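You operate a simulated robot arm through the tools that you are given. There is no shell and no other tool.

You run a simulated robot arm. Do the job below in one go: nothing can be reset, and whatever is moved stays where it is left.

TASK
Wash both bushes in the basket, blow them dry and open the lid.
Fine: lid shut while it runs; washer and air off at the end.

It is judged by the outcome, as a careful person would: the job done as asked, and still so three seconds after it is handed in. It fails if anything else is knocked over, pushed out of place, dropped, spilled or broken. A push-on lid holds only when it is set on centred and level and pressed home; a screw cap is set on level and turned clockwise until tight.

THE ROBOT
A 6-joint arm with a two-finger gripper, fixed in place. Base frame: the origin is at the foot of the arm, x ahead of it, y to its left, z up. Lengths are in m, angles in rad, forces in N, time in s.
With the tool pointing down near the work surface it reaches from about 0.14 to 0.68 m from the base axis. Its first joint turns from -1.152 to 1.152 rad. Payload 2.45 kg.
The tool frame sits at the grasp point between the pads (the TCP): z along the fingers, y along the line on which they close. The tips reach 0.03 m beyond it. The gripper opens to 0.106 m. The gripper's body begins 0.079 m behind the TCP.
Orientation is that of the tool frame in the base frame, as [roll, pitch, yaw] about the fixed x, y, z axes, in that order (R = Rz(yaw) Ry(pitch) Rx(roll)). With the fingers straight down and closing along the base's y, the tool's x points along the base's -x, its y along +y and its z along -z.

THE INTERFACE
- The arm moves only by the tool jog_arm. Its argument "increments" is a list of rows, each a list of 7 numbers: the turn, a rotation vector about the tool's x, y, z in rad, then the shift along the tool's x, y, z in m, then the finger opening in m, from 0 to 0.106. In form: [[wx, wy, wz, tx, ty, tz, gripper], ...]. A call has 1 to 20 rows; each row shifts and turns the commanded pose from where the row before left it, along the tool's axes as they then stand. Each row takes 0.2 s and may step no farther than 0.05 m and 0.15 rad from the row before; otherwise, or with a gripper value out of range, the whole call is refused. A pose out of reach is approached as far as the arm can. The call stops where the force on the tool passes 40 N (or 10 N more than at its start, if that is more) or the arm is blocked; 0.2 s more then pass. Each finger travels about 0.153 m/s and halts on what it meets, pressing with about 41 N; the grip force reading is that of the motor and also rises with nothing between the fingers. The clock runs only during rows and for 0.2 s after the last one: add rows that do not move to give the fingers time. The reply holds the time, the measured pose of the TCP, the force on the tool along the base axes, the opening and the grip force, in the units named above and with some noise, with the torque about the TCP (base axes, N m) and any sound that the robot's microphone picked up.
- Cameras (640 x 400 px; columns grow to the right, rows downward): "scene" is fixed at [0.0554, 0.4106, 1.4085]; the picture's right is [-0.79, -0.61, 0.00], its down [-0.32, 0.41, -0.85] and it looks along [0.52, -0.67, -0.53] (base axes); focal length 267 px, centre (320, 200). "wrist" rides on the gripper at [0.076, -0.002, -0.106] in the tool frame; the picture's right is [0.02, 1.00, 0.00], its down [-0.78, 0.02, -0.62] and it looks along [-0.62, 0.01, 0.78] (tool axes); focal length 247 px, centre (320, 200). There is no depth. A picture from a camera that has moved, and an enlarged one, comes with that camera's place and axes in the base frame and with its lens.
- camera(camera): a new picture of that camera. No time passes.
- zoom(camera, box): a new picture of the part [left, top, right, bottom] of that camera's present view, enlarged. No time passes.
- job_done(): hands the job in; it is judged then, once.

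Places have to be worked out from the pictures, the camera data and where the tool is seen. Open the gripper and draw the arm clear of the work before you hand the job in, unless the task says otherwise.

The tools are called by a JSON object that holds its "fn" and its "kwargs". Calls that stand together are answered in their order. jog_arm: Moves the arm, as the interface text tells. Its arguments: {"type":"object","properties":{"increments":{"type":"array","items":{"type":"array","items":{"type":"number"}}}},"required":["increments"]} The other tools are called the same way: camera (camera) takes a picture; zoom (camera, box) takes an enlarged picture of a part of a camera's view; job_done () hands the job in.

At the start:

```text
t: 0.0
position: [0.3195, -0.1686, 1.2799]
ee_rot: [3.141, 0.001, -3.141]
force: [0.6, -0.5, -0.4]
ft_torque: [-0.01, 0.02, 0.01]
finger_gap: 0.1059
finger_force: 0.1
```

scene: 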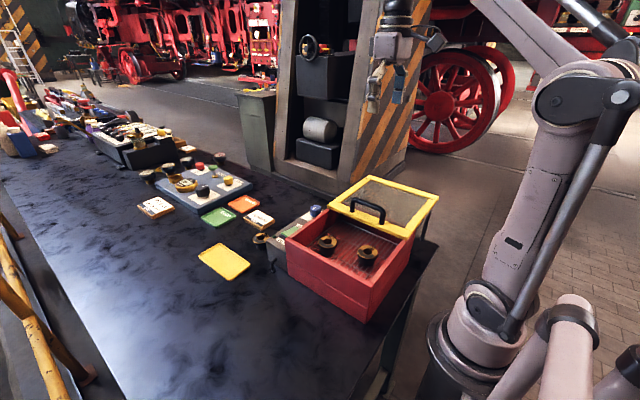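
wrist: 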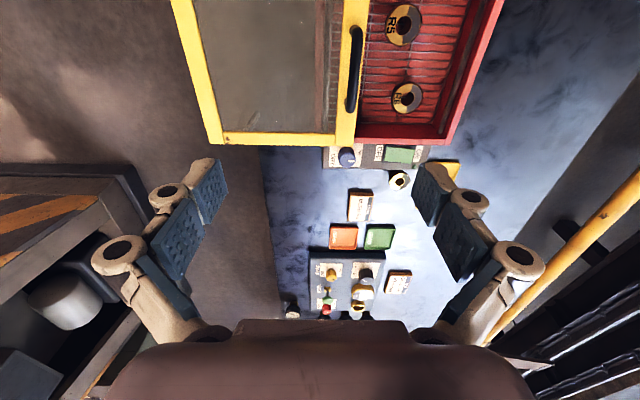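

I'll start by enlarging the pictures to understand the washer, its lid and the controls.

{"fn": "zoom", "kwargs": {"camera": "scene", "box": [240, 160, 460, 330]}}

{"fn": "zoom", "kwargs": {"camera": "scene", "box": [120, 130, 290, 290]}}

{"fn": "zoom", "kwargs": {"camera": "wrist", "box": [260, 140, 460, 330]}}

{"fn": "zoom", "kwargs": {"camera": "wrist", "box": [160, 0, 520, 180]}}

```text
2.35 times, centred on (350, 245) of scene
camera zoom: at [0.0554, 0.4106, 1.4085], right [-0.79, -0.61, 0.0], down [-0.32, 0.41, -0.85], along [0.52, -0.67, -0.53], focal length 628 px, centre (249, 94)
```

zoom: 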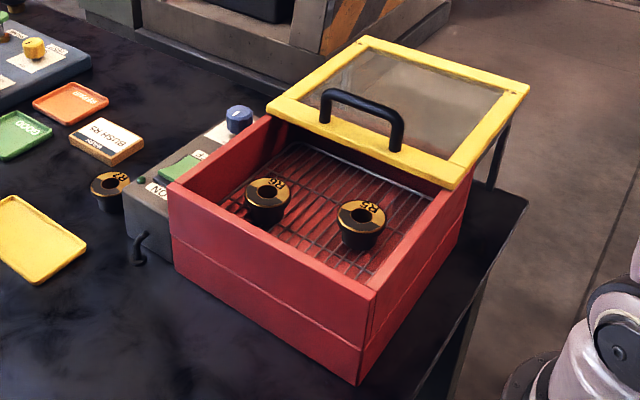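

```text
2.50 times, centred on (205, 210) of scene
camera zoom: at [0.0554, 0.4106, 1.4085], right [-0.79, -0.61, 0.0], down [-0.32, 0.41, -0.85], along [0.52, -0.67, -0.53], focal length 667 px, centre (608, 175)
```

zoom: 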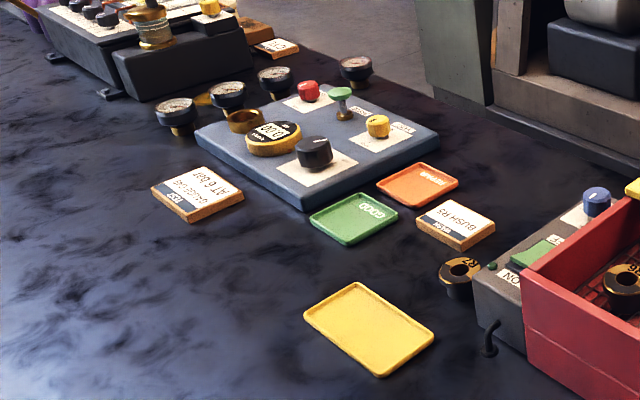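

```text
2.11 times, centred on (360, 235) of wrist
camera zoom: at [0.2431, -0.1697, 1.3886], right [-0.02, 1.0, 0.0], down [0.78, 0.02, 0.62], along [0.62, 0.01, -0.78], focal length 520 px, centre (236, 126)
```

zoom: 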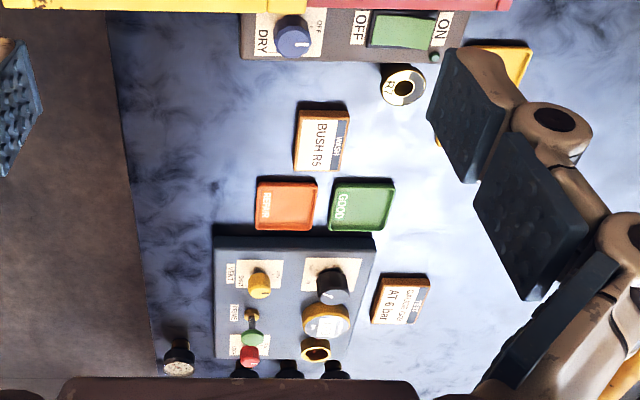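

```text
1.78 times, centred on (340, 90) of wrist
camera zoom: at [0.2431, -0.1697, 1.3886], right [-0.02, 1.0, 0.0], down [0.78, 0.02, 0.62], along [0.62, 0.01, -0.78], focal length 439 px, centre (284, 396)
```

zoom: 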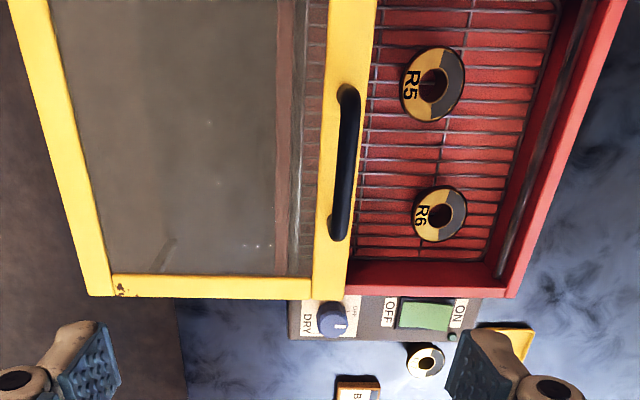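

The washer is a red tank whose yellow sliding lid is pushed back towards -y (lid z≈1.0, y -0.35..-0.11). Its handle bar is near (0.31, -0.126, 1.03). The control box on the +x side has a rocker at about (0.48, 0.0, 0.937) and a blue DRY knob at about (0.478, -0.113, 0.958). I'm moving the arm closer to read the controls.

{"fn": "jog_arm", "kwargs": {"increments": [[0, 0, 0, 0, 0.022, 0.03, 0.106], [0, 0, 0, 0, 0.022, 0.03, 0.106], [0, 0, 0, 0, 0.022, 0.03, 0.106], [0, 0, 0, 0, 0.022, 0.03, 0.106], [0, 0, 0, 0, 0.022, 0.02, 0.106], [0, 0, 0, 0, 0, 0, 0.106]]}}

```text
t: 1.4
position: [0.3178, -0.0574, 1.1416]
ee_rot: [-3.141, 0.001, 3.14]
force: [-0.7, -0.2, 0.2]
ft_torque: [-0.03, 0.01, 0.01]
finger_gap: 0.1059
finger_force: 0.0
```

The arm moved as commanded. Now I'll look with the wrist camera.

{"fn": "camera", "kwargs": {"camera": "wrist"}}

{"fn": "camera", "kwargs": {"camera": "scene"}}

```text
taken
camera wrist: at [0.2421, -0.0602, 1.2493], right [-0.02, 1.0, 0.0], down [0.78, 0.02, 0.62], along [0.62, 0.01, -0.78], focal length 247 px, centre (320, 200)
```

wrist: 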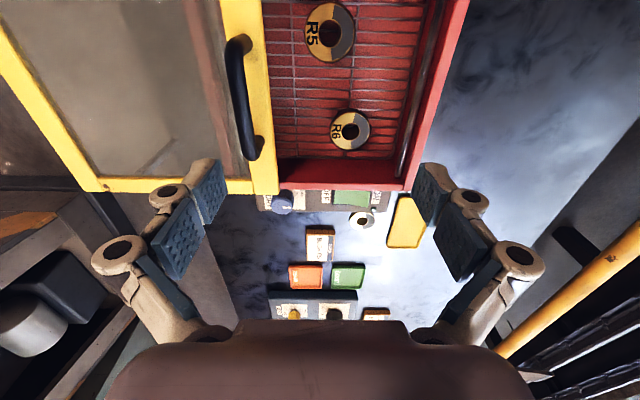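

```text
taken
```

scene: 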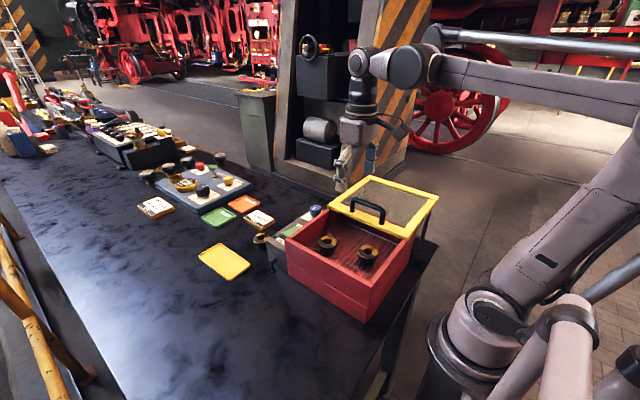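

The view of the controls is still partly hidden by the tank wall. I'll move forward in x and slightly down, keeping the tips above the handle, to read the labels.

{"fn": "jog_arm", "kwargs": {"increments": [[0, 0, 0, -0.03, 0, 0.0, 0.106], [0, 0, 0, -0.03, 0, 0.0, 0.106], [0, 0, 0, -0.03, 0, 0.0, 0.106], [0, 0, 0, 0, 0, 0, 0.106]]}}

{"fn": "camera", "kwargs": {"camera": "wrist"}}

{"fn": "zoom", "kwargs": {"camera": "wrist", "box": [220, 80, 420, 205]}}

```text
t: 2.4
position: [0.4097, -0.0568, 1.1427]
ee_rot: [3.14, 0.002, 3.141]
force: [0.0, -0.5, 0.1]
ft_torque: [0.01, -0.02, 0.0]
finger_gap: 0.1058
finger_force: 0.1
```

```text
taken
camera wrist: at [0.3323, -0.0591, 1.2505], right [-0.02, 1.0, 0.0], down [0.78, 0.02, 0.62], along [0.62, 0.01, -0.78], focal length 247 px, centre (320, 200)
```

wrist: 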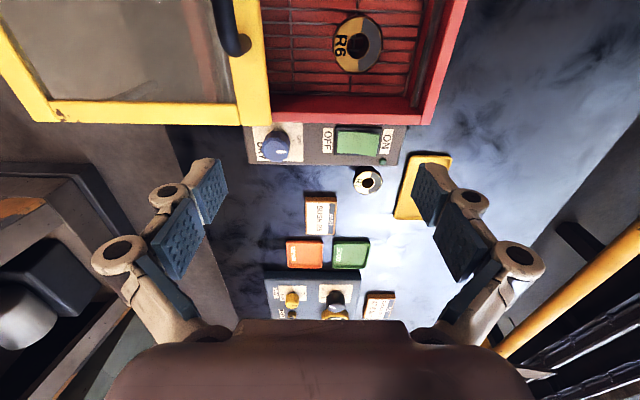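

```text
3.20 times, centred on (320, 142) of wrist
camera zoom: at [0.3323, -0.0591, 1.2505], right [-0.02, 1.0, 0.0], down [0.78, 0.02, 0.62], along [0.62, 0.01, -0.78], focal length 790 px, centre (320, 384)
```

zoom: 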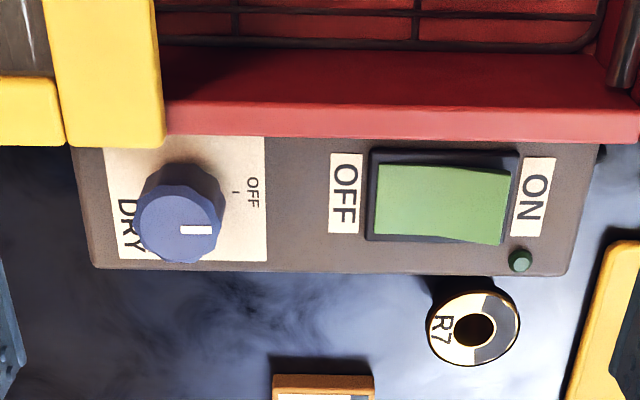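

Rocker: OFF is at the -y end and ON at the +y end, with a small lamp beside it. The blue knob's pointer is at OFF (+y), and the DRY mark is on the lower left, partly hidden. I'll zoom in on it from both cameras.

{"fn": "zoom", "kwargs": {"camera": "scene", "box": [260, 190, 350, 260]}}

{"fn": "zoom", "kwargs": {"camera": "wrist", "box": [240, 115, 310, 170]}}

{"fn": "zoom", "kwargs": {"camera": "wrist", "box": [310, 115, 410, 175]}}

```text
5.71 times, centred on (305, 225) of scene
camera zoom: at [0.0554, 0.4106, 1.4085], right [-0.79, -0.61, 0.0], down [-0.32, 0.41, -0.85], along [0.52, -0.67, -0.53], focal length 1525 px, centre (406, 57)
```

zoom: 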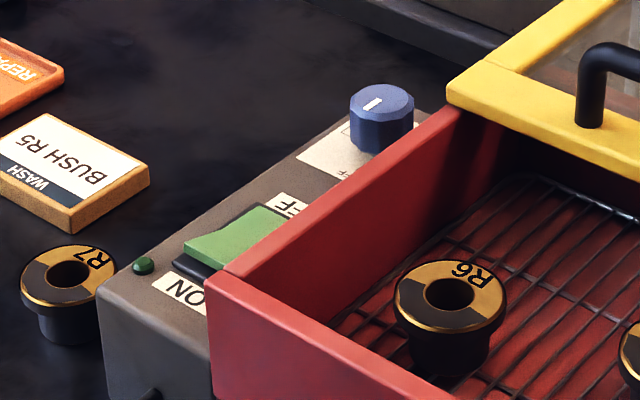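

```text
7.27 times, centred on (275, 142) of wrist
camera zoom: at [0.3323, -0.0591, 1.2505], right [-0.02, 1.0, 0.0], down [0.78, 0.02, 0.62], along [0.62, 0.01, -0.78], focal length 1796 px, centre (647, 618)
```

zoom: 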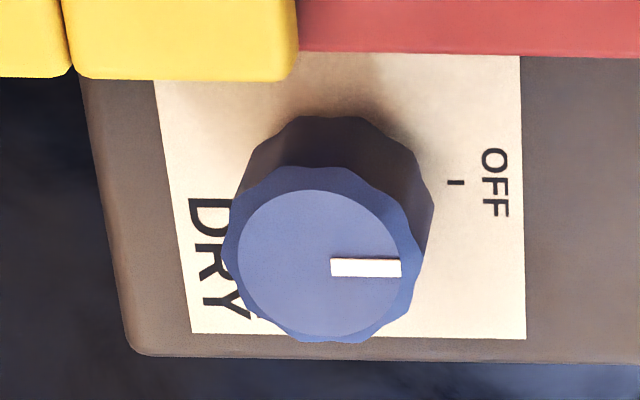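

```text
6.40 times, centred on (360, 145) of wrist
camera zoom: at [0.3323, -0.0591, 1.2505], right [-0.02, 1.0, 0.0], down [0.78, 0.02, 0.62], along [0.62, 0.01, -0.78], focal length 1581 px, centre (64, 552)
```

zoom: 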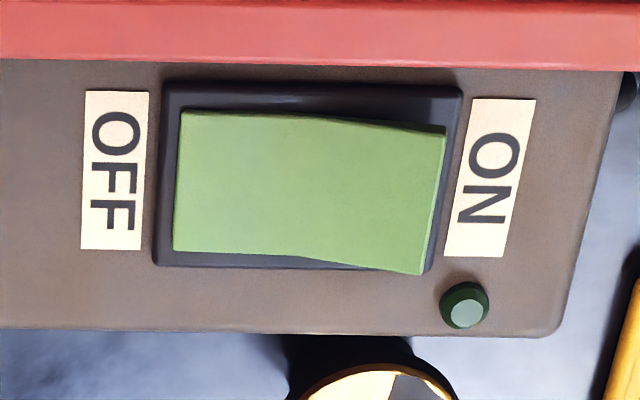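

The rocker's ON end stands up, so it is off now. I need the exact angle of the DRY mark, so I'll put the camera straight above the knob (TCP to about x=0.555, y=-0.11).

{"fn": "jog_arm", "kwargs": {"increments": [[0, 0, 0, -0.0375, -0.0133, 0.0, 0.106], [0, 0, 0, -0.0375, -0.0133, 0.0, 0.106], [0, 0, 0, -0.0375, -0.0133, 0.0, 0.106], [0, 0, 0, -0.0375, -0.0133, 0.0, 0.106], [0, 0, 0, 0, 0, 0, 0.106]]}}

{"fn": "camera", "kwargs": {"camera": "wrist"}}

{"fn": "zoom", "kwargs": {"camera": "wrist", "box": [270, 0, 370, 62]}}

```text
t: 3.6
position: [0.5602, -0.1093, 1.1443]
ee_rot: [3.141, -0.001, -3.141]
force: [-1.2, -0.5, -0.1]
ft_torque: [0.02, 0.01, 0.0]
finger_gap: 0.1058
finger_force: 0.0
```

```text
taken
camera wrist: at [0.4828, -0.1108, 1.2511], right [-0.02, 1.0, 0.0], down [0.78, 0.02, 0.62], along [0.62, 0.01, -0.78], focal length 247 px, centre (320, 200)
```

wrist: 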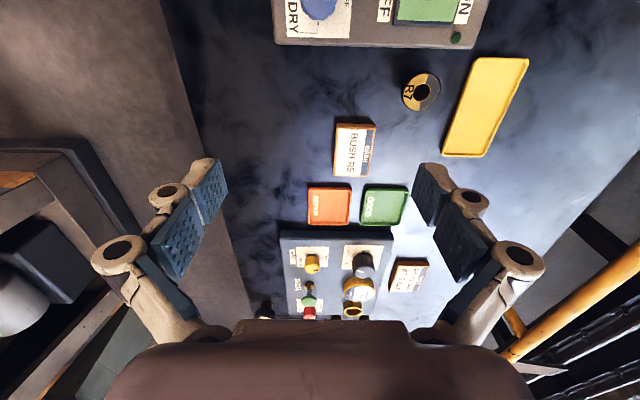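

```text
6.40 times, centred on (320, 31) of wrist
camera zoom: at [0.4828, -0.1108, 1.2511], right [-0.02, 1.0, 0.0], down [0.78, 0.02, 0.62], along [0.62, 0.01, -0.78], focal length 1581 px, centre (320, 1282)
```

zoom: 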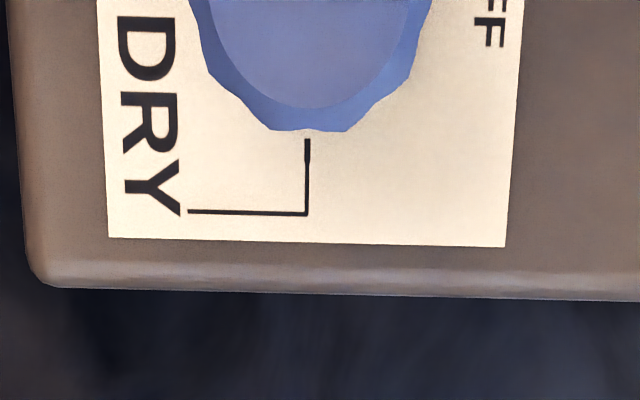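

The DRY tick is straight towards +x with a leader line to its label, so from OFF (+y) to DRY is 90° clockwise seen from above. Next is shutting the lid, so I'm moving the open gripper over the handle bar near (0.313, -0.126).

{"fn": "jog_arm", "kwargs": {"increments": [[0, 0, 0, 0.0412, -0.0028, 0.004, 0.106], [0, 0, 0, 0.0412, -0.0028, 0.004, 0.106], [0, 0, 0, 0.0412, -0.0028, 0.004, 0.106], [0, 0, 0, 0.0412, -0.0028, 0.004, 0.106], [0, 0, 0, 0.0412, -0.0028, 0.004, 0.106], [0, 0, 0, 0.0412, -0.0028, 0.004, 0.106], [0, 0, 0, 0, 0, 0, 0.106]]}}

{"fn": "camera", "kwargs": {"camera": "wrist"}}

{"fn": "zoom", "kwargs": {"camera": "scene", "box": [310, 150, 450, 260]}}

```text
t: 5.2
position: [0.3109, -0.1263, 1.1177]
ee_rot: [-3.142, 0.002, 3.141]
force: [-0.4, 0.5, 0.7]
ft_torque: [-0.02, 0.02, -0.04]
finger_gap: 0.1062
finger_force: 0.1
```

```text
taken
camera wrist: at [0.2357, -0.1267, 1.2247], right [-0.02, 1.0, 0.0], down [0.78, 0.02, 0.62], along [0.62, 0.01, -0.78], focal length 247 px, centre (320, 200)
```

wrist: 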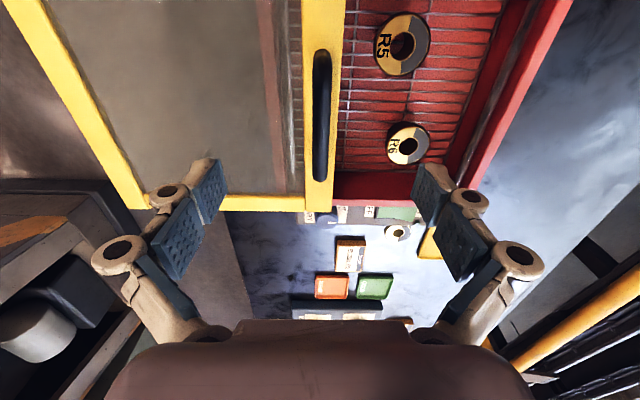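

```text
3.64 times, centred on (380, 205) of scene
camera zoom: at [0.0553, 0.4106, 1.4085], right [-0.79, -0.61, 0.0], down [-0.32, 0.41, -0.85], along [0.52, -0.67, -0.53], focal length 971 px, centre (102, 182)
```

zoom: 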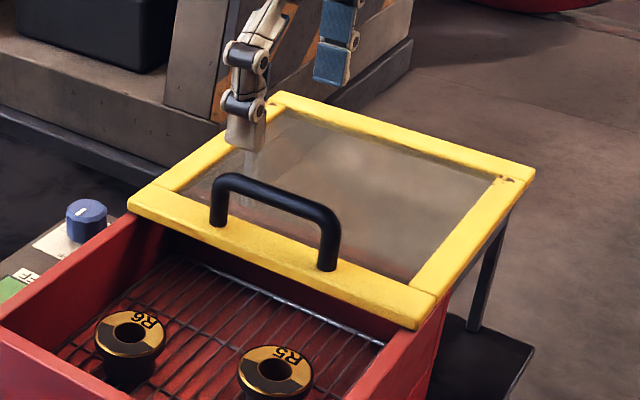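

The handle bar is centred between the fingers (column ~320, x≈0.315, bar top ≈1.035; lid surface ≈0.995). I'm descending to TCP z≈1.036 with the fingers open.

{"fn": "jog_arm", "kwargs": {"increments": [[0, 0, 0, 0, 0, 0.03, 0.106], [0, 0, 0, 0, 0, 0.03, 0.106], [0, 0, 0, 0, 0, 0.012, 0.106], [0, 0, 0, 0, 0, 0.009, 0.106], [0, 0, 0, 0, 0, 0, 0.106]]}}

{"fn": "camera", "kwargs": {"camera": "wrist"}}

{"fn": "zoom", "kwargs": {"camera": "scene", "box": [310, 150, 450, 260]}}

```text
t: 6.4
position: [0.3132, -0.1292, 1.0358]
ee_rot: [-3.141, 0.001, -3.141]
force: [-0.5, 0.0, 0.4]
ft_torque: [-0.02, -0.01, -0.01]
finger_gap: 0.1058
finger_force: 0.1
```

```text
taken
camera wrist: at [0.2371, -0.131, 1.1437], right [-0.02, 1.0, 0.0], down [0.78, 0.02, 0.62], along [0.62, 0.01, -0.78], focal length 247 px, centre (320, 200)
```

wrist: 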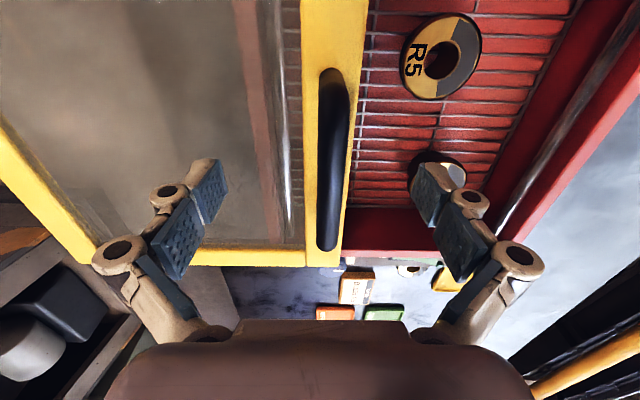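

```text
3.64 times, centred on (380, 205) of scene
camera zoom: at [0.0554, 0.4106, 1.4085], right [-0.79, -0.61, 0.0], down [-0.32, 0.41, -0.85], along [0.52, -0.67, -0.53], focal length 971 px, centre (102, 182)
```

zoom: 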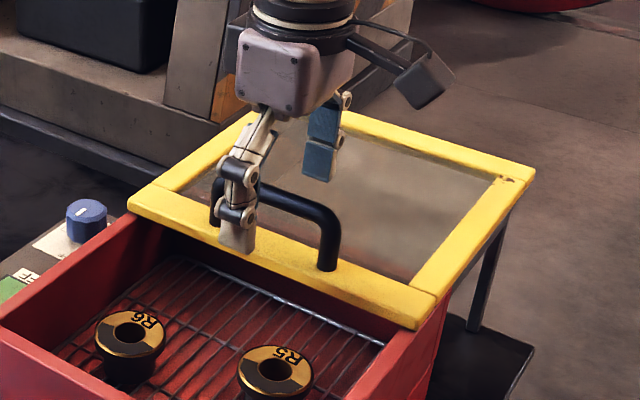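

The bar is about 6 mm to the +y side of the pad centre, so I'll shift +0.005 in y, lower 3 mm and close on the bar.

{"fn": "jog_arm", "kwargs": {"increments": [[0, 0, 0, 0, 0.005, 0.003, 0.106], [0, 0, 0, 0, 0, 0, 0.06], [0, 0, 0, 0, 0, 0, 0.03], [0, 0, 0, 0, 0, 0, 0.0], [0, 0, 0, 0, 0, 0, 0.0], [0, 0, 0, 0, 0, 0, 0.0]]}}

{"fn": "camera", "kwargs": {"camera": "wrist"}}

{"fn": "zoom", "kwargs": {"camera": "scene", "box": [310, 150, 450, 260]}}

```text
t: 7.8
position: [0.3125, -0.1239, 1.0317]
ee_rot: [3.141, 0.0, -3.14]
force: [1.4, 0.8, -5.6]
ft_torque: [0.02, 0.24, 0.0]
finger_gap: 0.0123
finger_force: 36.6
```

```text
taken
camera wrist: at [0.2363, -0.1253, 1.1398], right [-0.02, 1.0, 0.0], down [0.78, 0.02, 0.62], along [0.62, 0.01, -0.78], focal length 247 px, centre (320, 200)
```

wrist: 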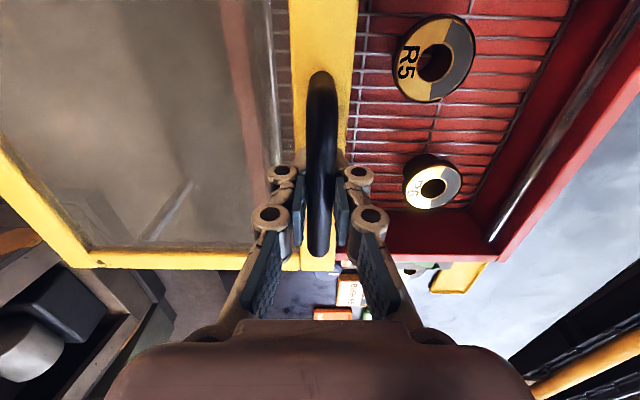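

```text
3.64 times, centred on (380, 205) of scene
camera zoom: at [0.0555, 0.4105, 1.4085], right [-0.79, -0.61, 0.0], down [-0.32, 0.41, -0.85], along [0.52, -0.67, -0.53], focal length 971 px, centre (102, 182)
```

zoom: 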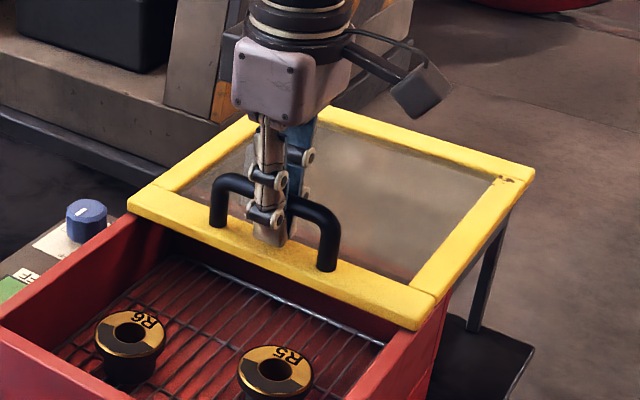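

The handle is gripped (gap 12 mm). I'll slide the lid towards +y, gently at first, to confirm it moves freely.

{"fn": "jog_arm", "kwargs": {"increments": [[0, 0, 0, 0, 0.005, 0, 0.0], [0, 0, 0, 0, 0.01, 0, 0.0], [0, 0, 0, 0, 0.01, 0, 0.0]]}}

{"fn": "zoom", "kwargs": {"camera": "scene", "box": [310, 150, 450, 260]}}

```text
t: 8.6
position: [0.3136, -0.0985, 1.0308]
ee_rot: [-3.14, 0.0, 3.14]
force: [0.1, -1.5, -9.8]
ft_torque: [0.03, 0.63, 0.07]
finger_gap: 0.0122
finger_force: 37.1
```

```text
3.64 times, centred on (380, 205) of scene
camera zoom: at [0.0555, 0.4105, 1.4085], right [-0.79, -0.61, 0.0], down [-0.32, 0.41, -0.85], along [0.52, -0.67, -0.53], focal length 971 px, centre (102, 182)
```

zoom: 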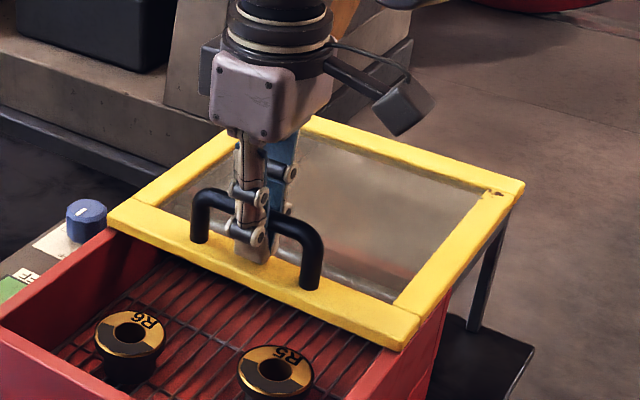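

The lid slides freely with a light downward pull (~10 N), so I'll ease the tool down 1 mm while continuing to slide.

{"fn": "jog_arm", "kwargs": {"increments": [[0, 0, 0, 0, 0.01, 0.001, 0.0], [0, 0, 0, 0, 0.015, 0.0, 0.0], [0, 0, 0, 0, 0.015, 0, 0.0]]}}

```text
t: 9.4
position: [0.3129, -0.0568, 1.032]
ee_rot: [3.141, 0.001, -3.14]
force: [-0.3, -1.2, 5.2]
ft_torque: [0.02, 0.04, 0.15]
finger_gap: 0.0124
finger_force: 36.5
```

Vertical force is now close to neutral and the sideways force is tiny. Continuing in y with smaller steps near the end stop.

{"fn": "jog_arm", "kwargs": {"increments": [[0, 0, 0, 0, 0.02, 0, 0.0], [0, 0, 0, 0, 0.02, 0.0, 0.0], [0, 0, 0, 0, 0.02, 0, 0.0], [0, 0, 0, 0, 0.01, 0, 0.0]]}}

{"fn": "zoom", "kwargs": {"camera": "scene", "box": [270, 150, 450, 300]}}

{"fn": "camera", "kwargs": {"camera": "wrist"}}

```text
t: 10.4
position: [0.3119, 0.0131, 1.0315]
ee_rot: [-3.141, -0.001, 3.14]
force: [-9.2, -0.7, 15.7]
ft_torque: [0.01, -0.4, 0.02]
finger_gap: 0.0122
finger_force: 36.5
```

```text
2.67 times, centred on (360, 225) of scene
camera zoom: at [0.0549, 0.4105, 1.4086], right [-0.79, -0.61, 0.0], down [-0.32, 0.41, -0.85], along [0.52, -0.67, -0.52], focal length 712 px, centre (213, 133)
```

zoom: 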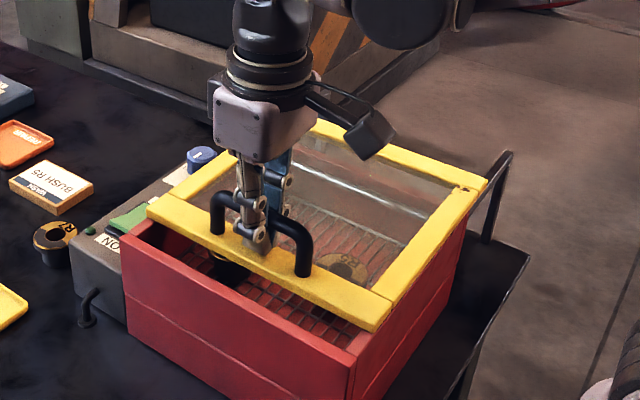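

```text
taken
camera wrist: at [0.2365, 0.0104, 1.1393], right [-0.02, 1.0, 0.0], down [0.78, 0.02, 0.62], along [0.62, 0.01, -0.78], focal length 247 px, centre (320, 200)
```

wrist: 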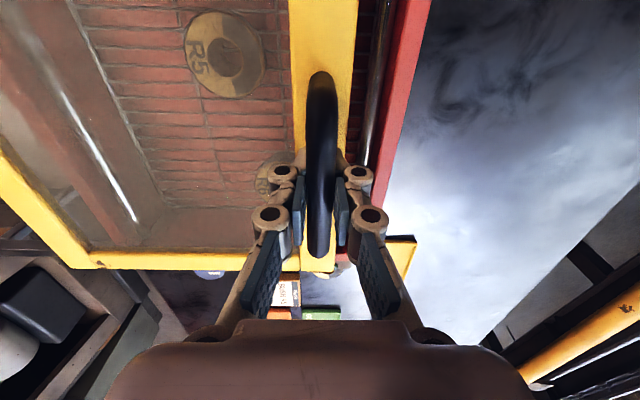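

The lid's leading edge is still ~2–4 cm short of the front wall. Side and vertical forces have crept up a bit, so I'll relax them by ~1 mm and continue in small steps until it meets the stop.

{"fn": "jog_arm", "kwargs": {"increments": [[0, 0, 0, 0.001, 0.006, -0.001, 0.0], [0, 0, 0, 0, 0.006, 0.0, 0.0], [0, 0, 0, 0, 0.006, 0, 0.0]]}}

{"fn": "zoom", "kwargs": {"camera": "scene", "box": [270, 150, 450, 300]}}

{"fn": "camera", "kwargs": {"camera": "wrist"}}

```text
t: 11.4
position: [0.313, 0.0301, 1.031]
ee_rot: [-3.141, 0.004, 3.14]
force: [3.6, 0.1, -5.5]
ft_torque: [-0.02, 0.33, 0.03]
finger_gap: 0.0126
finger_force: 37.1
stopped in row 3: the force on the tool passed its limit at 41 N (the readings are from after the stop); the commanded pose is now the measured one
```

```text
2.67 times, centred on (360, 225) of scene
camera zoom: at [0.0555, 0.4106, 1.4085], right [-0.79, -0.61, 0.0], down [-0.32, 0.41, -0.85], along [0.52, -0.67, -0.53], focal length 712 px, centre (213, 133)
```

zoom: 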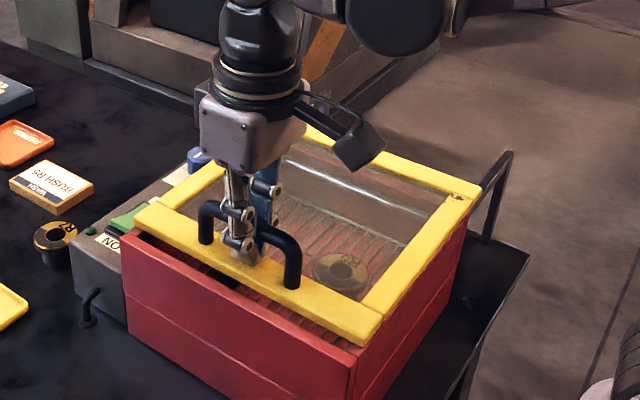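

```text
taken
camera wrist: at [0.2359, 0.0279, 1.1392], right [-0.02, 1.0, 0.0], down [0.78, 0.02, 0.62], along [0.62, 0.01, -0.78], focal length 247 px, centre (320, 200)
```

wrist: 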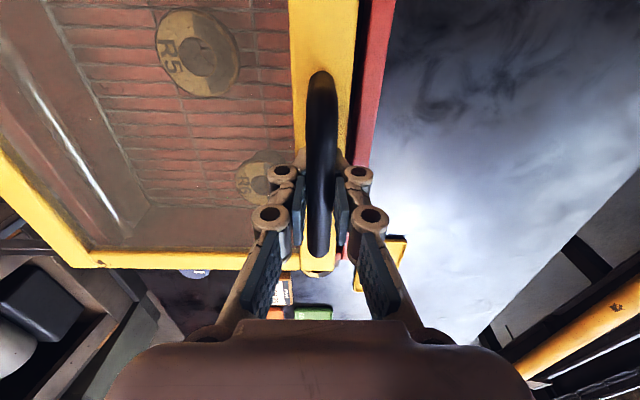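

The slide met resistance at y≈0.030. I'll zoom in to see whether the lid is fully home against the front wall.

{"fn": "zoom", "kwargs": {"camera": "scene", "box": [290, 195, 380, 255]}}

{"fn": "zoom", "kwargs": {"camera": "scene", "box": [340, 210, 430, 300]}}

{"fn": "zoom", "kwargs": {"camera": "wrist", "box": [270, 0, 430, 110]}}

```text
6.67 times, centred on (335, 225) of scene
camera zoom: at [0.0555, 0.4106, 1.4085], right [-0.79, -0.61, 0.0], down [-0.32, 0.41, -0.85], along [0.52, -0.67, -0.53], focal length 1779 px, centre (220, 33)
```

zoom: 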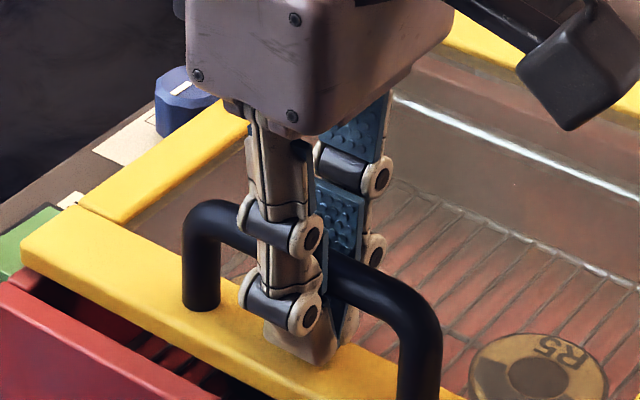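

```text
4.44 times, centred on (385, 255) of scene
camera zoom: at [0.0555, 0.4106, 1.4085], right [-0.79, -0.61, 0.0], down [-0.32, 0.41, -0.85], along [0.52, -0.67, -0.53], focal length 1186 px, centre (31, -44)
```

zoom: 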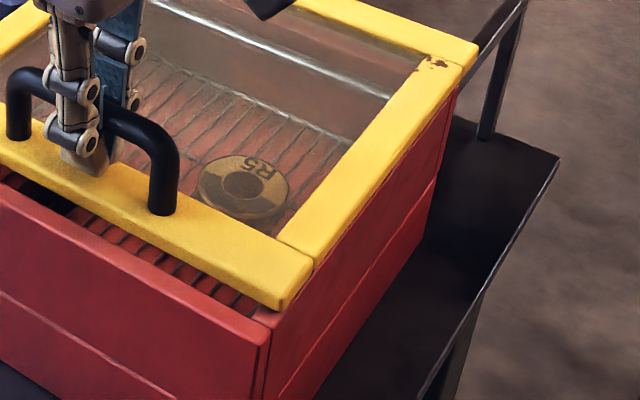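

```text
3.64 times, centred on (350, 55) of wrist
camera zoom: at [0.2359, 0.0279, 1.1392], right [-0.02, 1.0, 0.0], down [0.78, 0.02, 0.62], along [0.62, 0.01, -0.78], focal length 898 px, centre (211, 727)
```

zoom: 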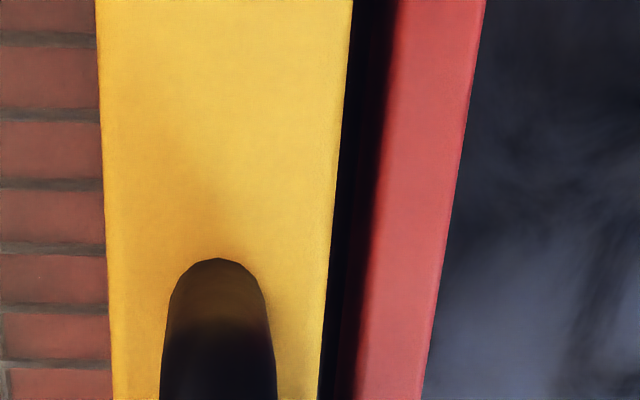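

There is still a gap of about 2 cm to the wall's outer edge, so it isn't home. The off-axis forces are small now. I'll push again in very small steps and watch which force rises.

{"fn": "jog_arm", "kwargs": {"increments": [[0, 0, 0, 0, 0.002, 0, 0.0], [0, 0, 0, 0, 0.002, 0, 0.0]]}}

```text
t: 12.0
position: [0.3128, 0.032, 1.0317]
ee_rot: [3.141, 0.004, 3.14]
force: [14.0, -1.4, -3.3]
ft_torque: [-0.08, 0.84, 0.06]
finger_gap: 0.0121
finger_force: 36.7
```

The x force is rising (+14 N), which is just the tool being ~1 mm off the rail line. I'll correct x by +1 mm and take out the small pitch error, with a small step forward.

{"fn": "jog_arm", "kwargs": {"increments": [[0, 0.003, 0, -0.001, 0.0, 0, 0.0], [0, 0, 0, 0, 0.002, 0, 0.0]]}}

```text
t: 12.6
position: [0.3122, 0.0369, 1.0317]
ee_rot: [-3.141, 0.0, 3.141]
force: [4.6, -1.5, 8.0]
ft_torque: [0.01, -0.57, 0.03]
finger_gap: 0.0125
finger_force: 36.8
```

Forces are low again and the lid keeps moving (y≈0.035). Continuing in small steps towards the stop.

{"fn": "jog_arm", "kwargs": {"increments": [[0, 0, 0, 0, 0.003, 0, 0.0], [0, 0, 0, 0, 0.003, 0, 0.0]]}}

{"fn": "zoom", "kwargs": {"camera": "scene", "box": [270, 195, 400, 285]}}

```text
t: 13.2
position: [0.3129, 0.0413, 1.0306]
ee_rot: [-3.14, 0.0, -3.141]
force: [-1.1, -1.3, 7.8]
ft_torque: [0.0, -0.6, 0.04]
finger_gap: 0.0123
finger_force: 36.8
```

```text
4.44 times, centred on (335, 240) of scene
camera zoom: at [0.0553, 0.4105, 1.4085], right [-0.79, -0.61, 0.0], down [-0.32, 0.41, -0.85], along [0.52, -0.67, -0.53], focal length 1186 px, centre (253, 22)
```

zoom: 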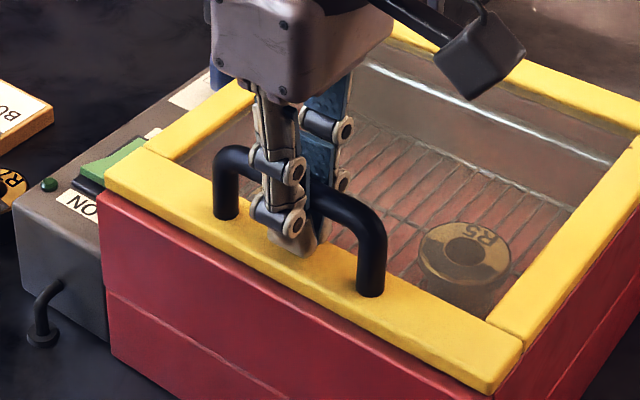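

The lid now covers the front wall. A few more small steps will find the end stop.

{"fn": "jog_arm", "kwargs": {"increments": [[0, 0, 0, 0, 0.002, 0, 0.0], [0, 0, 0, 0, 0.002, 0, 0.0]]}}

{"fn": "zoom", "kwargs": {"camera": "scene", "box": [270, 195, 400, 285]}}

{"fn": "camera", "kwargs": {"camera": "wrist"}}

```text
t: 13.8
position: [0.3129, 0.0453, 1.0324]
ee_rot: [3.141, -0.003, -3.141]
force: [-9.0, -0.5, 11.7]
ft_torque: [0.0, -0.5, 0.03]
finger_gap: 0.0121
finger_force: 36.9
```

```text
4.44 times, centred on (335, 240) of scene
camera zoom: at [0.055, 0.4105, 1.4086], right [-0.79, -0.61, 0.0], down [-0.32, 0.41, -0.85], along [0.52, -0.67, -0.52], focal length 1186 px, centre (253, 22)
```

zoom: 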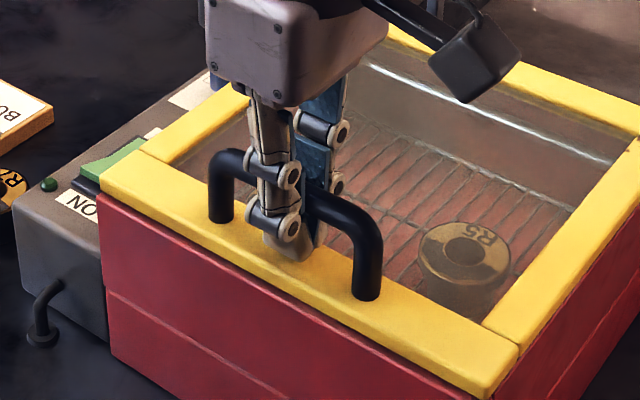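

```text
taken
camera wrist: at [0.2365, 0.0438, 1.1395], right [-0.02, 1.0, 0.0], down [0.78, 0.02, 0.62], along [0.62, 0.01, -0.78], focal length 247 px, centre (320, 200)
```

wrist: 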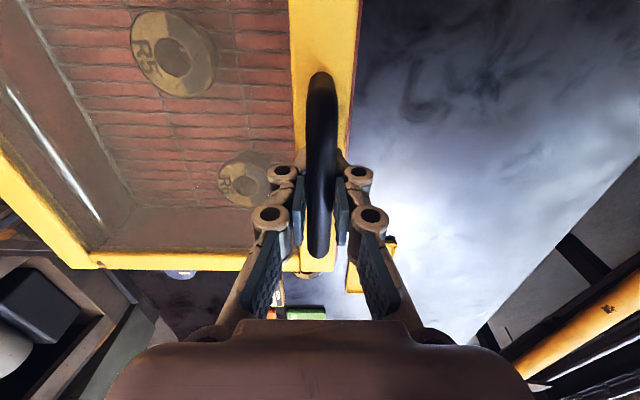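

The lid is almost flush with the outer wall and no stop has been felt yet. I'll relieve x and z slightly and keep advancing in 2 mm steps.

{"fn": "jog_arm", "kwargs": {"increments": [[0, 0, 0, 0.0006, 0.002, -0.0006, 0.0], [0, 0, 0, 0, 0.002, 0, 0.0]]}}

{"fn": "zoom", "kwargs": {"camera": "wrist", "box": [290, 0, 400, 160]}}

{"fn": "zoom", "kwargs": {"camera": "scene", "box": [340, 180, 450, 300]}}

```text
t: 14.4
position: [0.3121, 0.0491, 1.032]
ee_rot: [3.142, 0.001, 3.14]
force: [-2.7, -1.7, -23.3]
ft_torque: [0.01, 0.46, 0.02]
finger_gap: 0.012
finger_force: 36.4
```

```text
2.50 times, centred on (345, 80) of wrist
camera zoom: at [0.2363, 0.0471, 1.1394], right [-0.02, 1.0, 0.0], down [0.78, 0.02, 0.62], along [0.62, 0.01, -0.78], focal length 617 px, centre (258, 500)
```

zoom: 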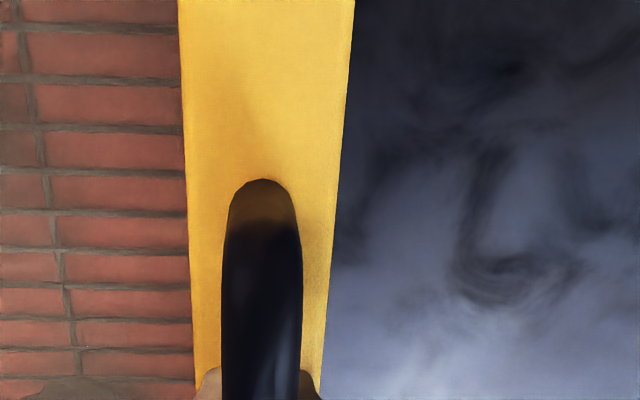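

```text
3.33 times, centred on (395, 240) of scene
camera zoom: at [0.0555, 0.4106, 1.4085], right [-0.79, -0.61, 0.0], down [-0.32, 0.41, -0.85], along [0.52, -0.67, -0.53], focal length 890 px, centre (70, 67)
```

zoom: 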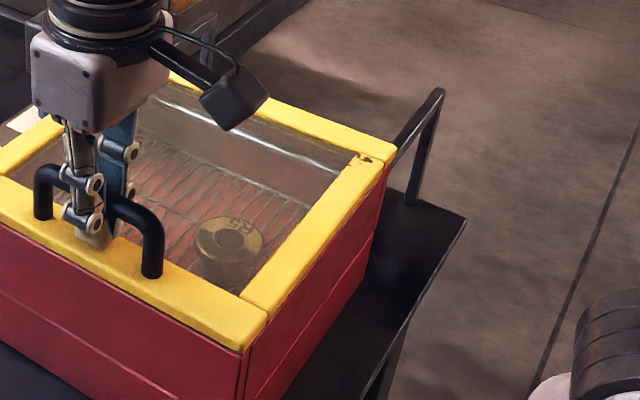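

z force changed sign (tool slightly high), so I'll lower by 0.4 mm and nudge forward to see if there's a hard stop.

{"fn": "jog_arm", "kwargs": {"increments": [[0, 0, 0, 0, 0.0, 0.0004, 0.0], [0, 0, 0, 0, 0.002, 0, 0.0]]}}

```text
t: 15.0
position: [0.3115, 0.0503, 1.0315]
ee_rot: [-3.141, 0.0, 3.139]
force: [0.6, -0.4, -20.6]
ft_torque: [0.01, 0.9, 0.05]
finger_gap: 0.0124
finger_force: 37.0
```

No stop in y yet. I'll lower another 0.6 mm to unload z and advance 2 mm.

{"fn": "jog_arm", "kwargs": {"increments": [[0, 0, 0, 0, 0.0, 0.0006, 0.0], [0, 0, 0, 0, 0.002, 0, 0.0]]}}

{"fn": "zoom", "kwargs": {"camera": "scene", "box": [270, 195, 400, 285]}}

```text
t: 15.6
position: [0.3126, 0.051, 1.0314]
ee_rot: [-3.138, -0.001, 3.137]
force: [-6.3, -17.1, 3.4]
ft_torque: [0.09, -0.83, 0.13]
finger_gap: 0.0125
finger_force: 37.2
```

```text
4.44 times, centred on (335, 240) of scene
camera zoom: at [0.0551, 0.41, 1.4087], right [-0.79, -0.61, 0.0], down [-0.32, 0.41, -0.85], along [0.52, -0.67, -0.53], focal length 1186 px, centre (253, 22)
```

zoom: 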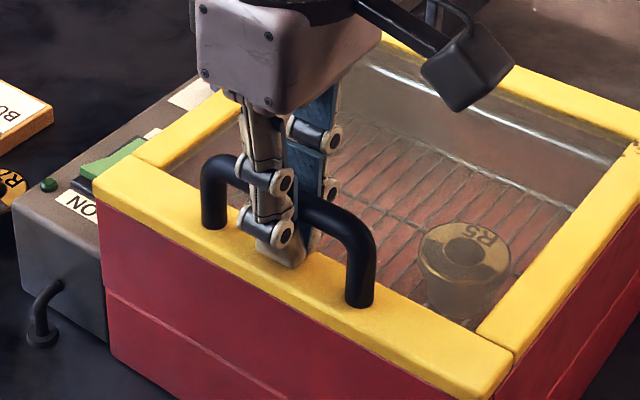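

A firm stop is felt (-17 N in y) and the lid sits flush on all sides, so it's shut. I'll open the fingers and lift clear.

{"fn": "jog_arm", "kwargs": {"increments": [[0, 0, 0, 0, 0, 0, 0.05], [0, 0, 0, 0, 0, 0, 0.08], [0, 0, 0, 0, 0, 0, 0.08], [0, 0, 0, 0, 0, -0.03, 0.08], [0, 0, 0, 0, 0, -0.04, 0.08], [0, 0, 0, 0, 0, -0.03, 0.08], [0, 0, 0, 0, 0, 0, 0.08]]}}

{"fn": "camera", "kwargs": {"camera": "wrist"}}

{"fn": "camera", "kwargs": {"camera": "scene"}}

```text
t: 17.2
position: [0.3125, 0.0543, 1.1303]
ee_rot: [3.141, 0.001, 3.14]
force: [0.3, 0.4, 0.5]
ft_torque: [0.01, -0.02, 0.0]
finger_gap: 0.0801
finger_force: 0.0
```

```text
taken
camera wrist: at [0.2368, 0.0522, 1.2381], right [-0.02, 1.0, 0.0], down [0.78, 0.02, 0.62], along [0.62, 0.01, -0.78], focal length 247 px, centre (320, 200)
```

wrist: 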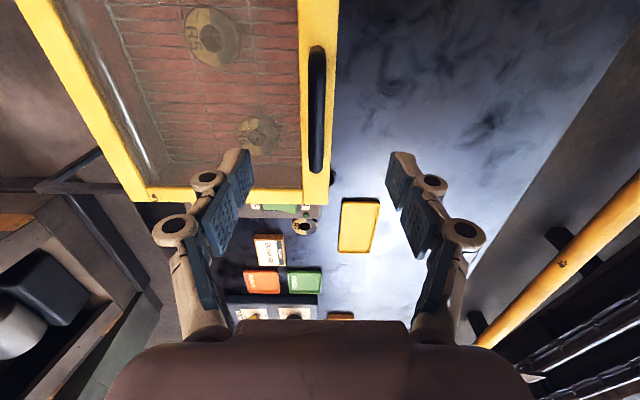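

```text
taken
```

scene: 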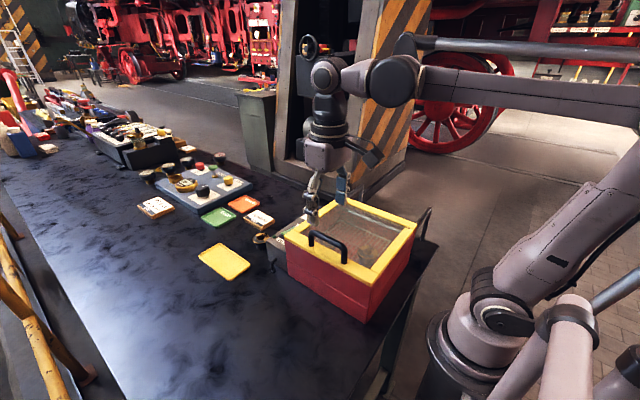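

The lid is shut. Next is the rocker's ON end, which I place at about (0.481, 0.012, 0.945). I'm closing the fingers and moving above it with the tips ~4 cm over the panel.

{"fn": "jog_arm", "kwargs": {"increments": [[0, 0, 0, -0.0421, -0.0106, 0, 0.04], [0, 0, 0, -0.0421, -0.0106, 0, 0.0], [0, 0, 0, -0.0421, -0.0106, 0, 0.0], [0, 0, 0, -0.0421, -0.0106, 0, 0.0], [0, 0, 0, 0, 0, 0.04, 0.0], [0, 0, 0, 0, 0, 0.04, 0.0], [0, 0, 0, 0, 0, 0.03, 0.0], [0, 0, 0, 0, 0, 0, 0.0]]}}

{"fn": "camera", "kwargs": {"camera": "wrist"}}

{"fn": "zoom", "kwargs": {"camera": "scene", "box": [240, 160, 400, 280]}}

```text
t: 19.0
position: [0.4822, 0.0126, 1.0221]
ee_rot: [-3.141, 0.001, 3.141]
force: [-0.5, 0.3, -0.3]
ft_torque: [-0.02, -0.01, 0.01]
finger_gap: 0.0
finger_force: 28.3
```

```text
taken
camera wrist: at [0.4061, 0.0116, 1.13], right [-0.02, 1.0, 0.0], down [0.78, 0.02, 0.62], along [0.62, 0.01, -0.78], focal length 247 px, centre (320, 200)
```

wrist: 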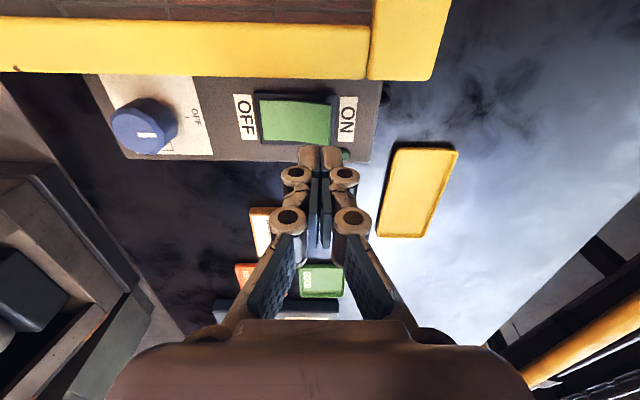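

```text
3.33 times, centred on (320, 220) of scene
camera zoom: at [0.0554, 0.4106, 1.4085], right [-0.79, -0.61, 0.0], down [-0.32, 0.41, -0.85], along [0.52, -0.67, -0.53], focal length 890 px, centre (320, 133)
```

zoom: 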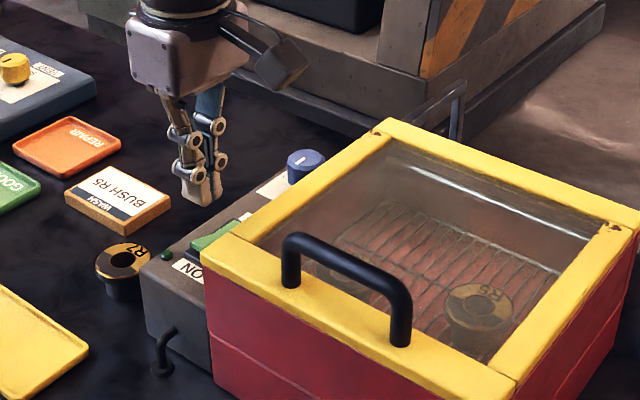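

The closed fingertips are just beyond the ON end. The rocker spans y≈-0.034..0.0185 at x≈0.479, so I'll shift to y≈0.008, x≈0.480 and descend to just above the raised end.

{"fn": "jog_arm", "kwargs": {"increments": [[0, 0, 0, 0.002, -0.0046, 0, 0.0], [0, 0, 0, 0, 0, 0.02, 0.0], [0, 0, 0, 0, 0, 0.015, 0.0], [0, 0, 0, 0, 0, 0, 0.0]]}}

{"fn": "camera", "kwargs": {"camera": "wrist"}}

{"fn": "zoom", "kwargs": {"camera": "scene", "box": [260, 190, 350, 250]}}

```text
t: 20.0
position: [0.481, 0.0074, 0.9854]
ee_rot: [3.141, 0.0, 3.14]
force: [-0.1, -0.6, 0.0]
ft_torque: [0.01, 0.03, -0.01]
finger_gap: 0.0
finger_force: 28.1
```

```text
taken
camera wrist: at [0.4034, 0.0045, 1.0937], right [-0.02, 1.0, 0.0], down [0.78, 0.02, 0.62], along [0.62, 0.01, -0.78], focal length 247 px, centre (320, 200)
```

wrist: 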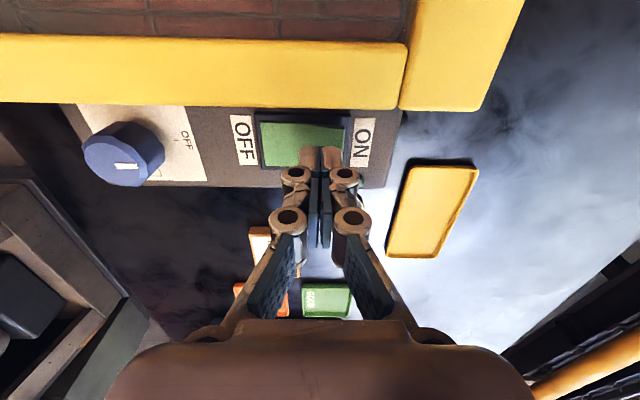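

```text
6.67 times, centred on (305, 220) of scene
camera zoom: at [0.0554, 0.4105, 1.4085], right [-0.79, -0.61, 0.0], down [-0.32, 0.41, -0.85], along [0.52, -0.67, -0.53], focal length 1779 px, centre (420, 67)
```

zoom: 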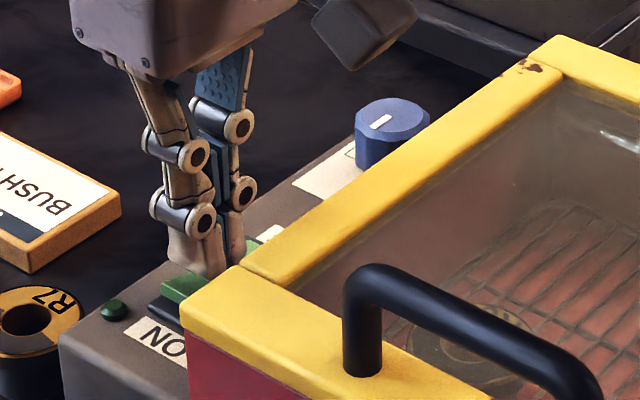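

The tips are above the ON half of the rocker. I'm pressing down in small steps.

{"fn": "jog_arm", "kwargs": {"increments": [[0, 0, 0, 0, 0, 0.005, 0.0], [0, 0, 0, 0, 0, 0.003, 0.0], [0, 0, 0, 0, 0, 0.003, 0.0]]}}

```text
t: 20.8
position: [0.4798, 0.0068, 0.9749]
ee_rot: [-3.141, -0.001, 3.14]
force: [-0.4, 0.4, 0.5]
ft_torque: [0.0, -0.02, 0.01]
finger_gap: 0.0
finger_force: 29.1
```

No contact yet (tips at ≈0.945), so I'm continuing down in small steps.

{"fn": "jog_arm", "kwargs": {"increments": [[0, 0, 0, 0, 0, 0.003, 0.0], [0, 0, 0, 0, 0, 0.002, 0.0], [0, 0, 0, 0, 0, 0.002, 0.0]]}}

```text
t: 21.4
position: [0.4782, 0.0066, 0.9722]
ee_rot: [3.139, -0.003, 3.14]
force: [-2.2, 1.4, 12.6]
ft_torque: [-0.1, 0.08, -0.01]
finger_gap: 0.0
finger_force: 28.4
stopped in row 3: the force on the tool passed its limit at 47 N (the readings are from after the stop); the commanded pose is now the measured one
```

Contact stopped the move at 47 N with no sound. I'll look at the rocker's state.

{"fn": "zoom", "kwargs": {"camera": "scene", "box": [260, 190, 350, 250]}}

{"fn": "zoom", "kwargs": {"camera": "wrist", "box": [220, 90, 420, 200]}}

```text
6.67 times, centred on (305, 220) of scene
camera zoom: at [0.0551, 0.4106, 1.4085], right [-0.79, -0.61, 0.0], down [-0.32, 0.41, -0.85], along [0.52, -0.67, -0.52], focal length 1779 px, centre (420, 67)
```

zoom: 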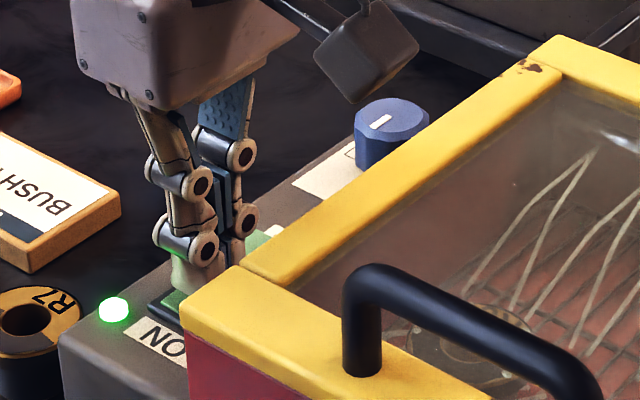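

```text
3.20 times, centred on (320, 145) of wrist
camera zoom: at [0.4028, 0.0046, 1.0807], right [-0.02, 1.0, 0.0], down [0.78, 0.02, 0.62], along [0.62, 0.01, -0.78], focal length 790 px, centre (320, 376)
```

zoom: 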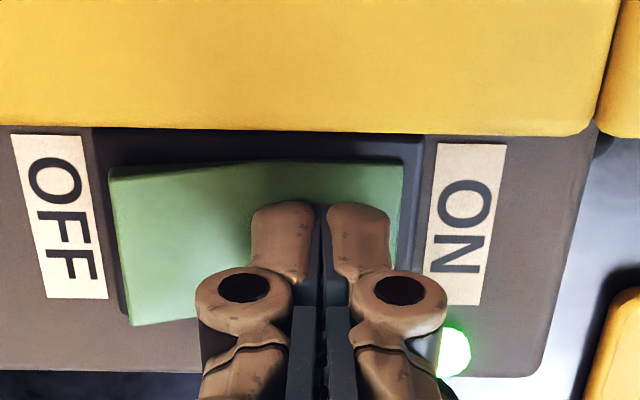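

The lamp glows green and spray jets are visible under the lid, so the washer is running with the lid shut. I'll lift off to a clear height and wait while watching.

{"fn": "jog_arm", "kwargs": {"increments": [[0, 0, 0, 0, 0, -0.02, 0.0], [0, 0, 0, 0, 0, -0.03, 0.0], [0, 0, 0, 0, 0, -0.03, 0.0], [0, 0, 0, 0, 0, 0, 0.0], [0, 0, 0, 0, 0, 0, 0.0]]}}

{"fn": "zoom", "kwargs": {"camera": "scene", "box": [260, 180, 430, 290]}}

{"fn": "camera", "kwargs": {"camera": "wrist"}}

```text
t: 22.6
position: [0.4799, 0.0043, 1.0497]
ee_rot: [3.14, -0.001, -3.14]
force: [0.4, -0.3, -0.3]
ft_torque: [-0.04, 0.01, 0.01]
finger_gap: 0.0001
finger_force: 28.3
```

```text
3.64 times, centred on (345, 235) of scene
camera zoom: at [0.0554, 0.4105, 1.4085], right [-0.79, -0.61, 0.0], down [-0.32, 0.41, -0.85], along [0.52, -0.67, -0.53], focal length 971 px, centre (229, 73)
```

zoom: 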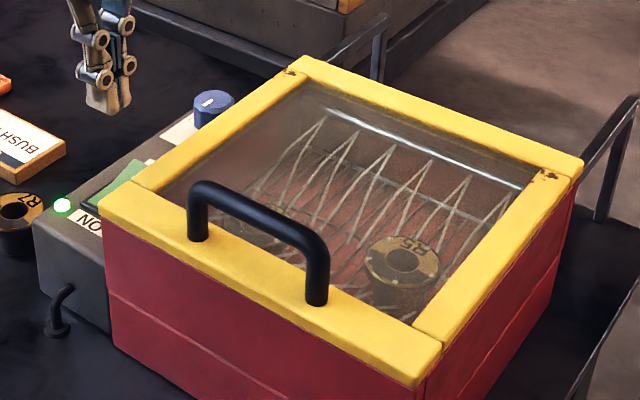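

```text
taken
camera wrist: at [0.4044, 0.0022, 1.1582], right [-0.02, 1.0, 0.0], down [0.78, 0.02, 0.62], along [0.62, 0.01, -0.78], focal length 247 px, centre (320, 200)
```

wrist: 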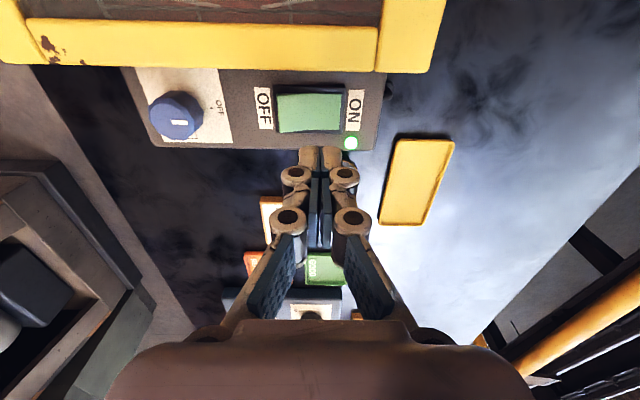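

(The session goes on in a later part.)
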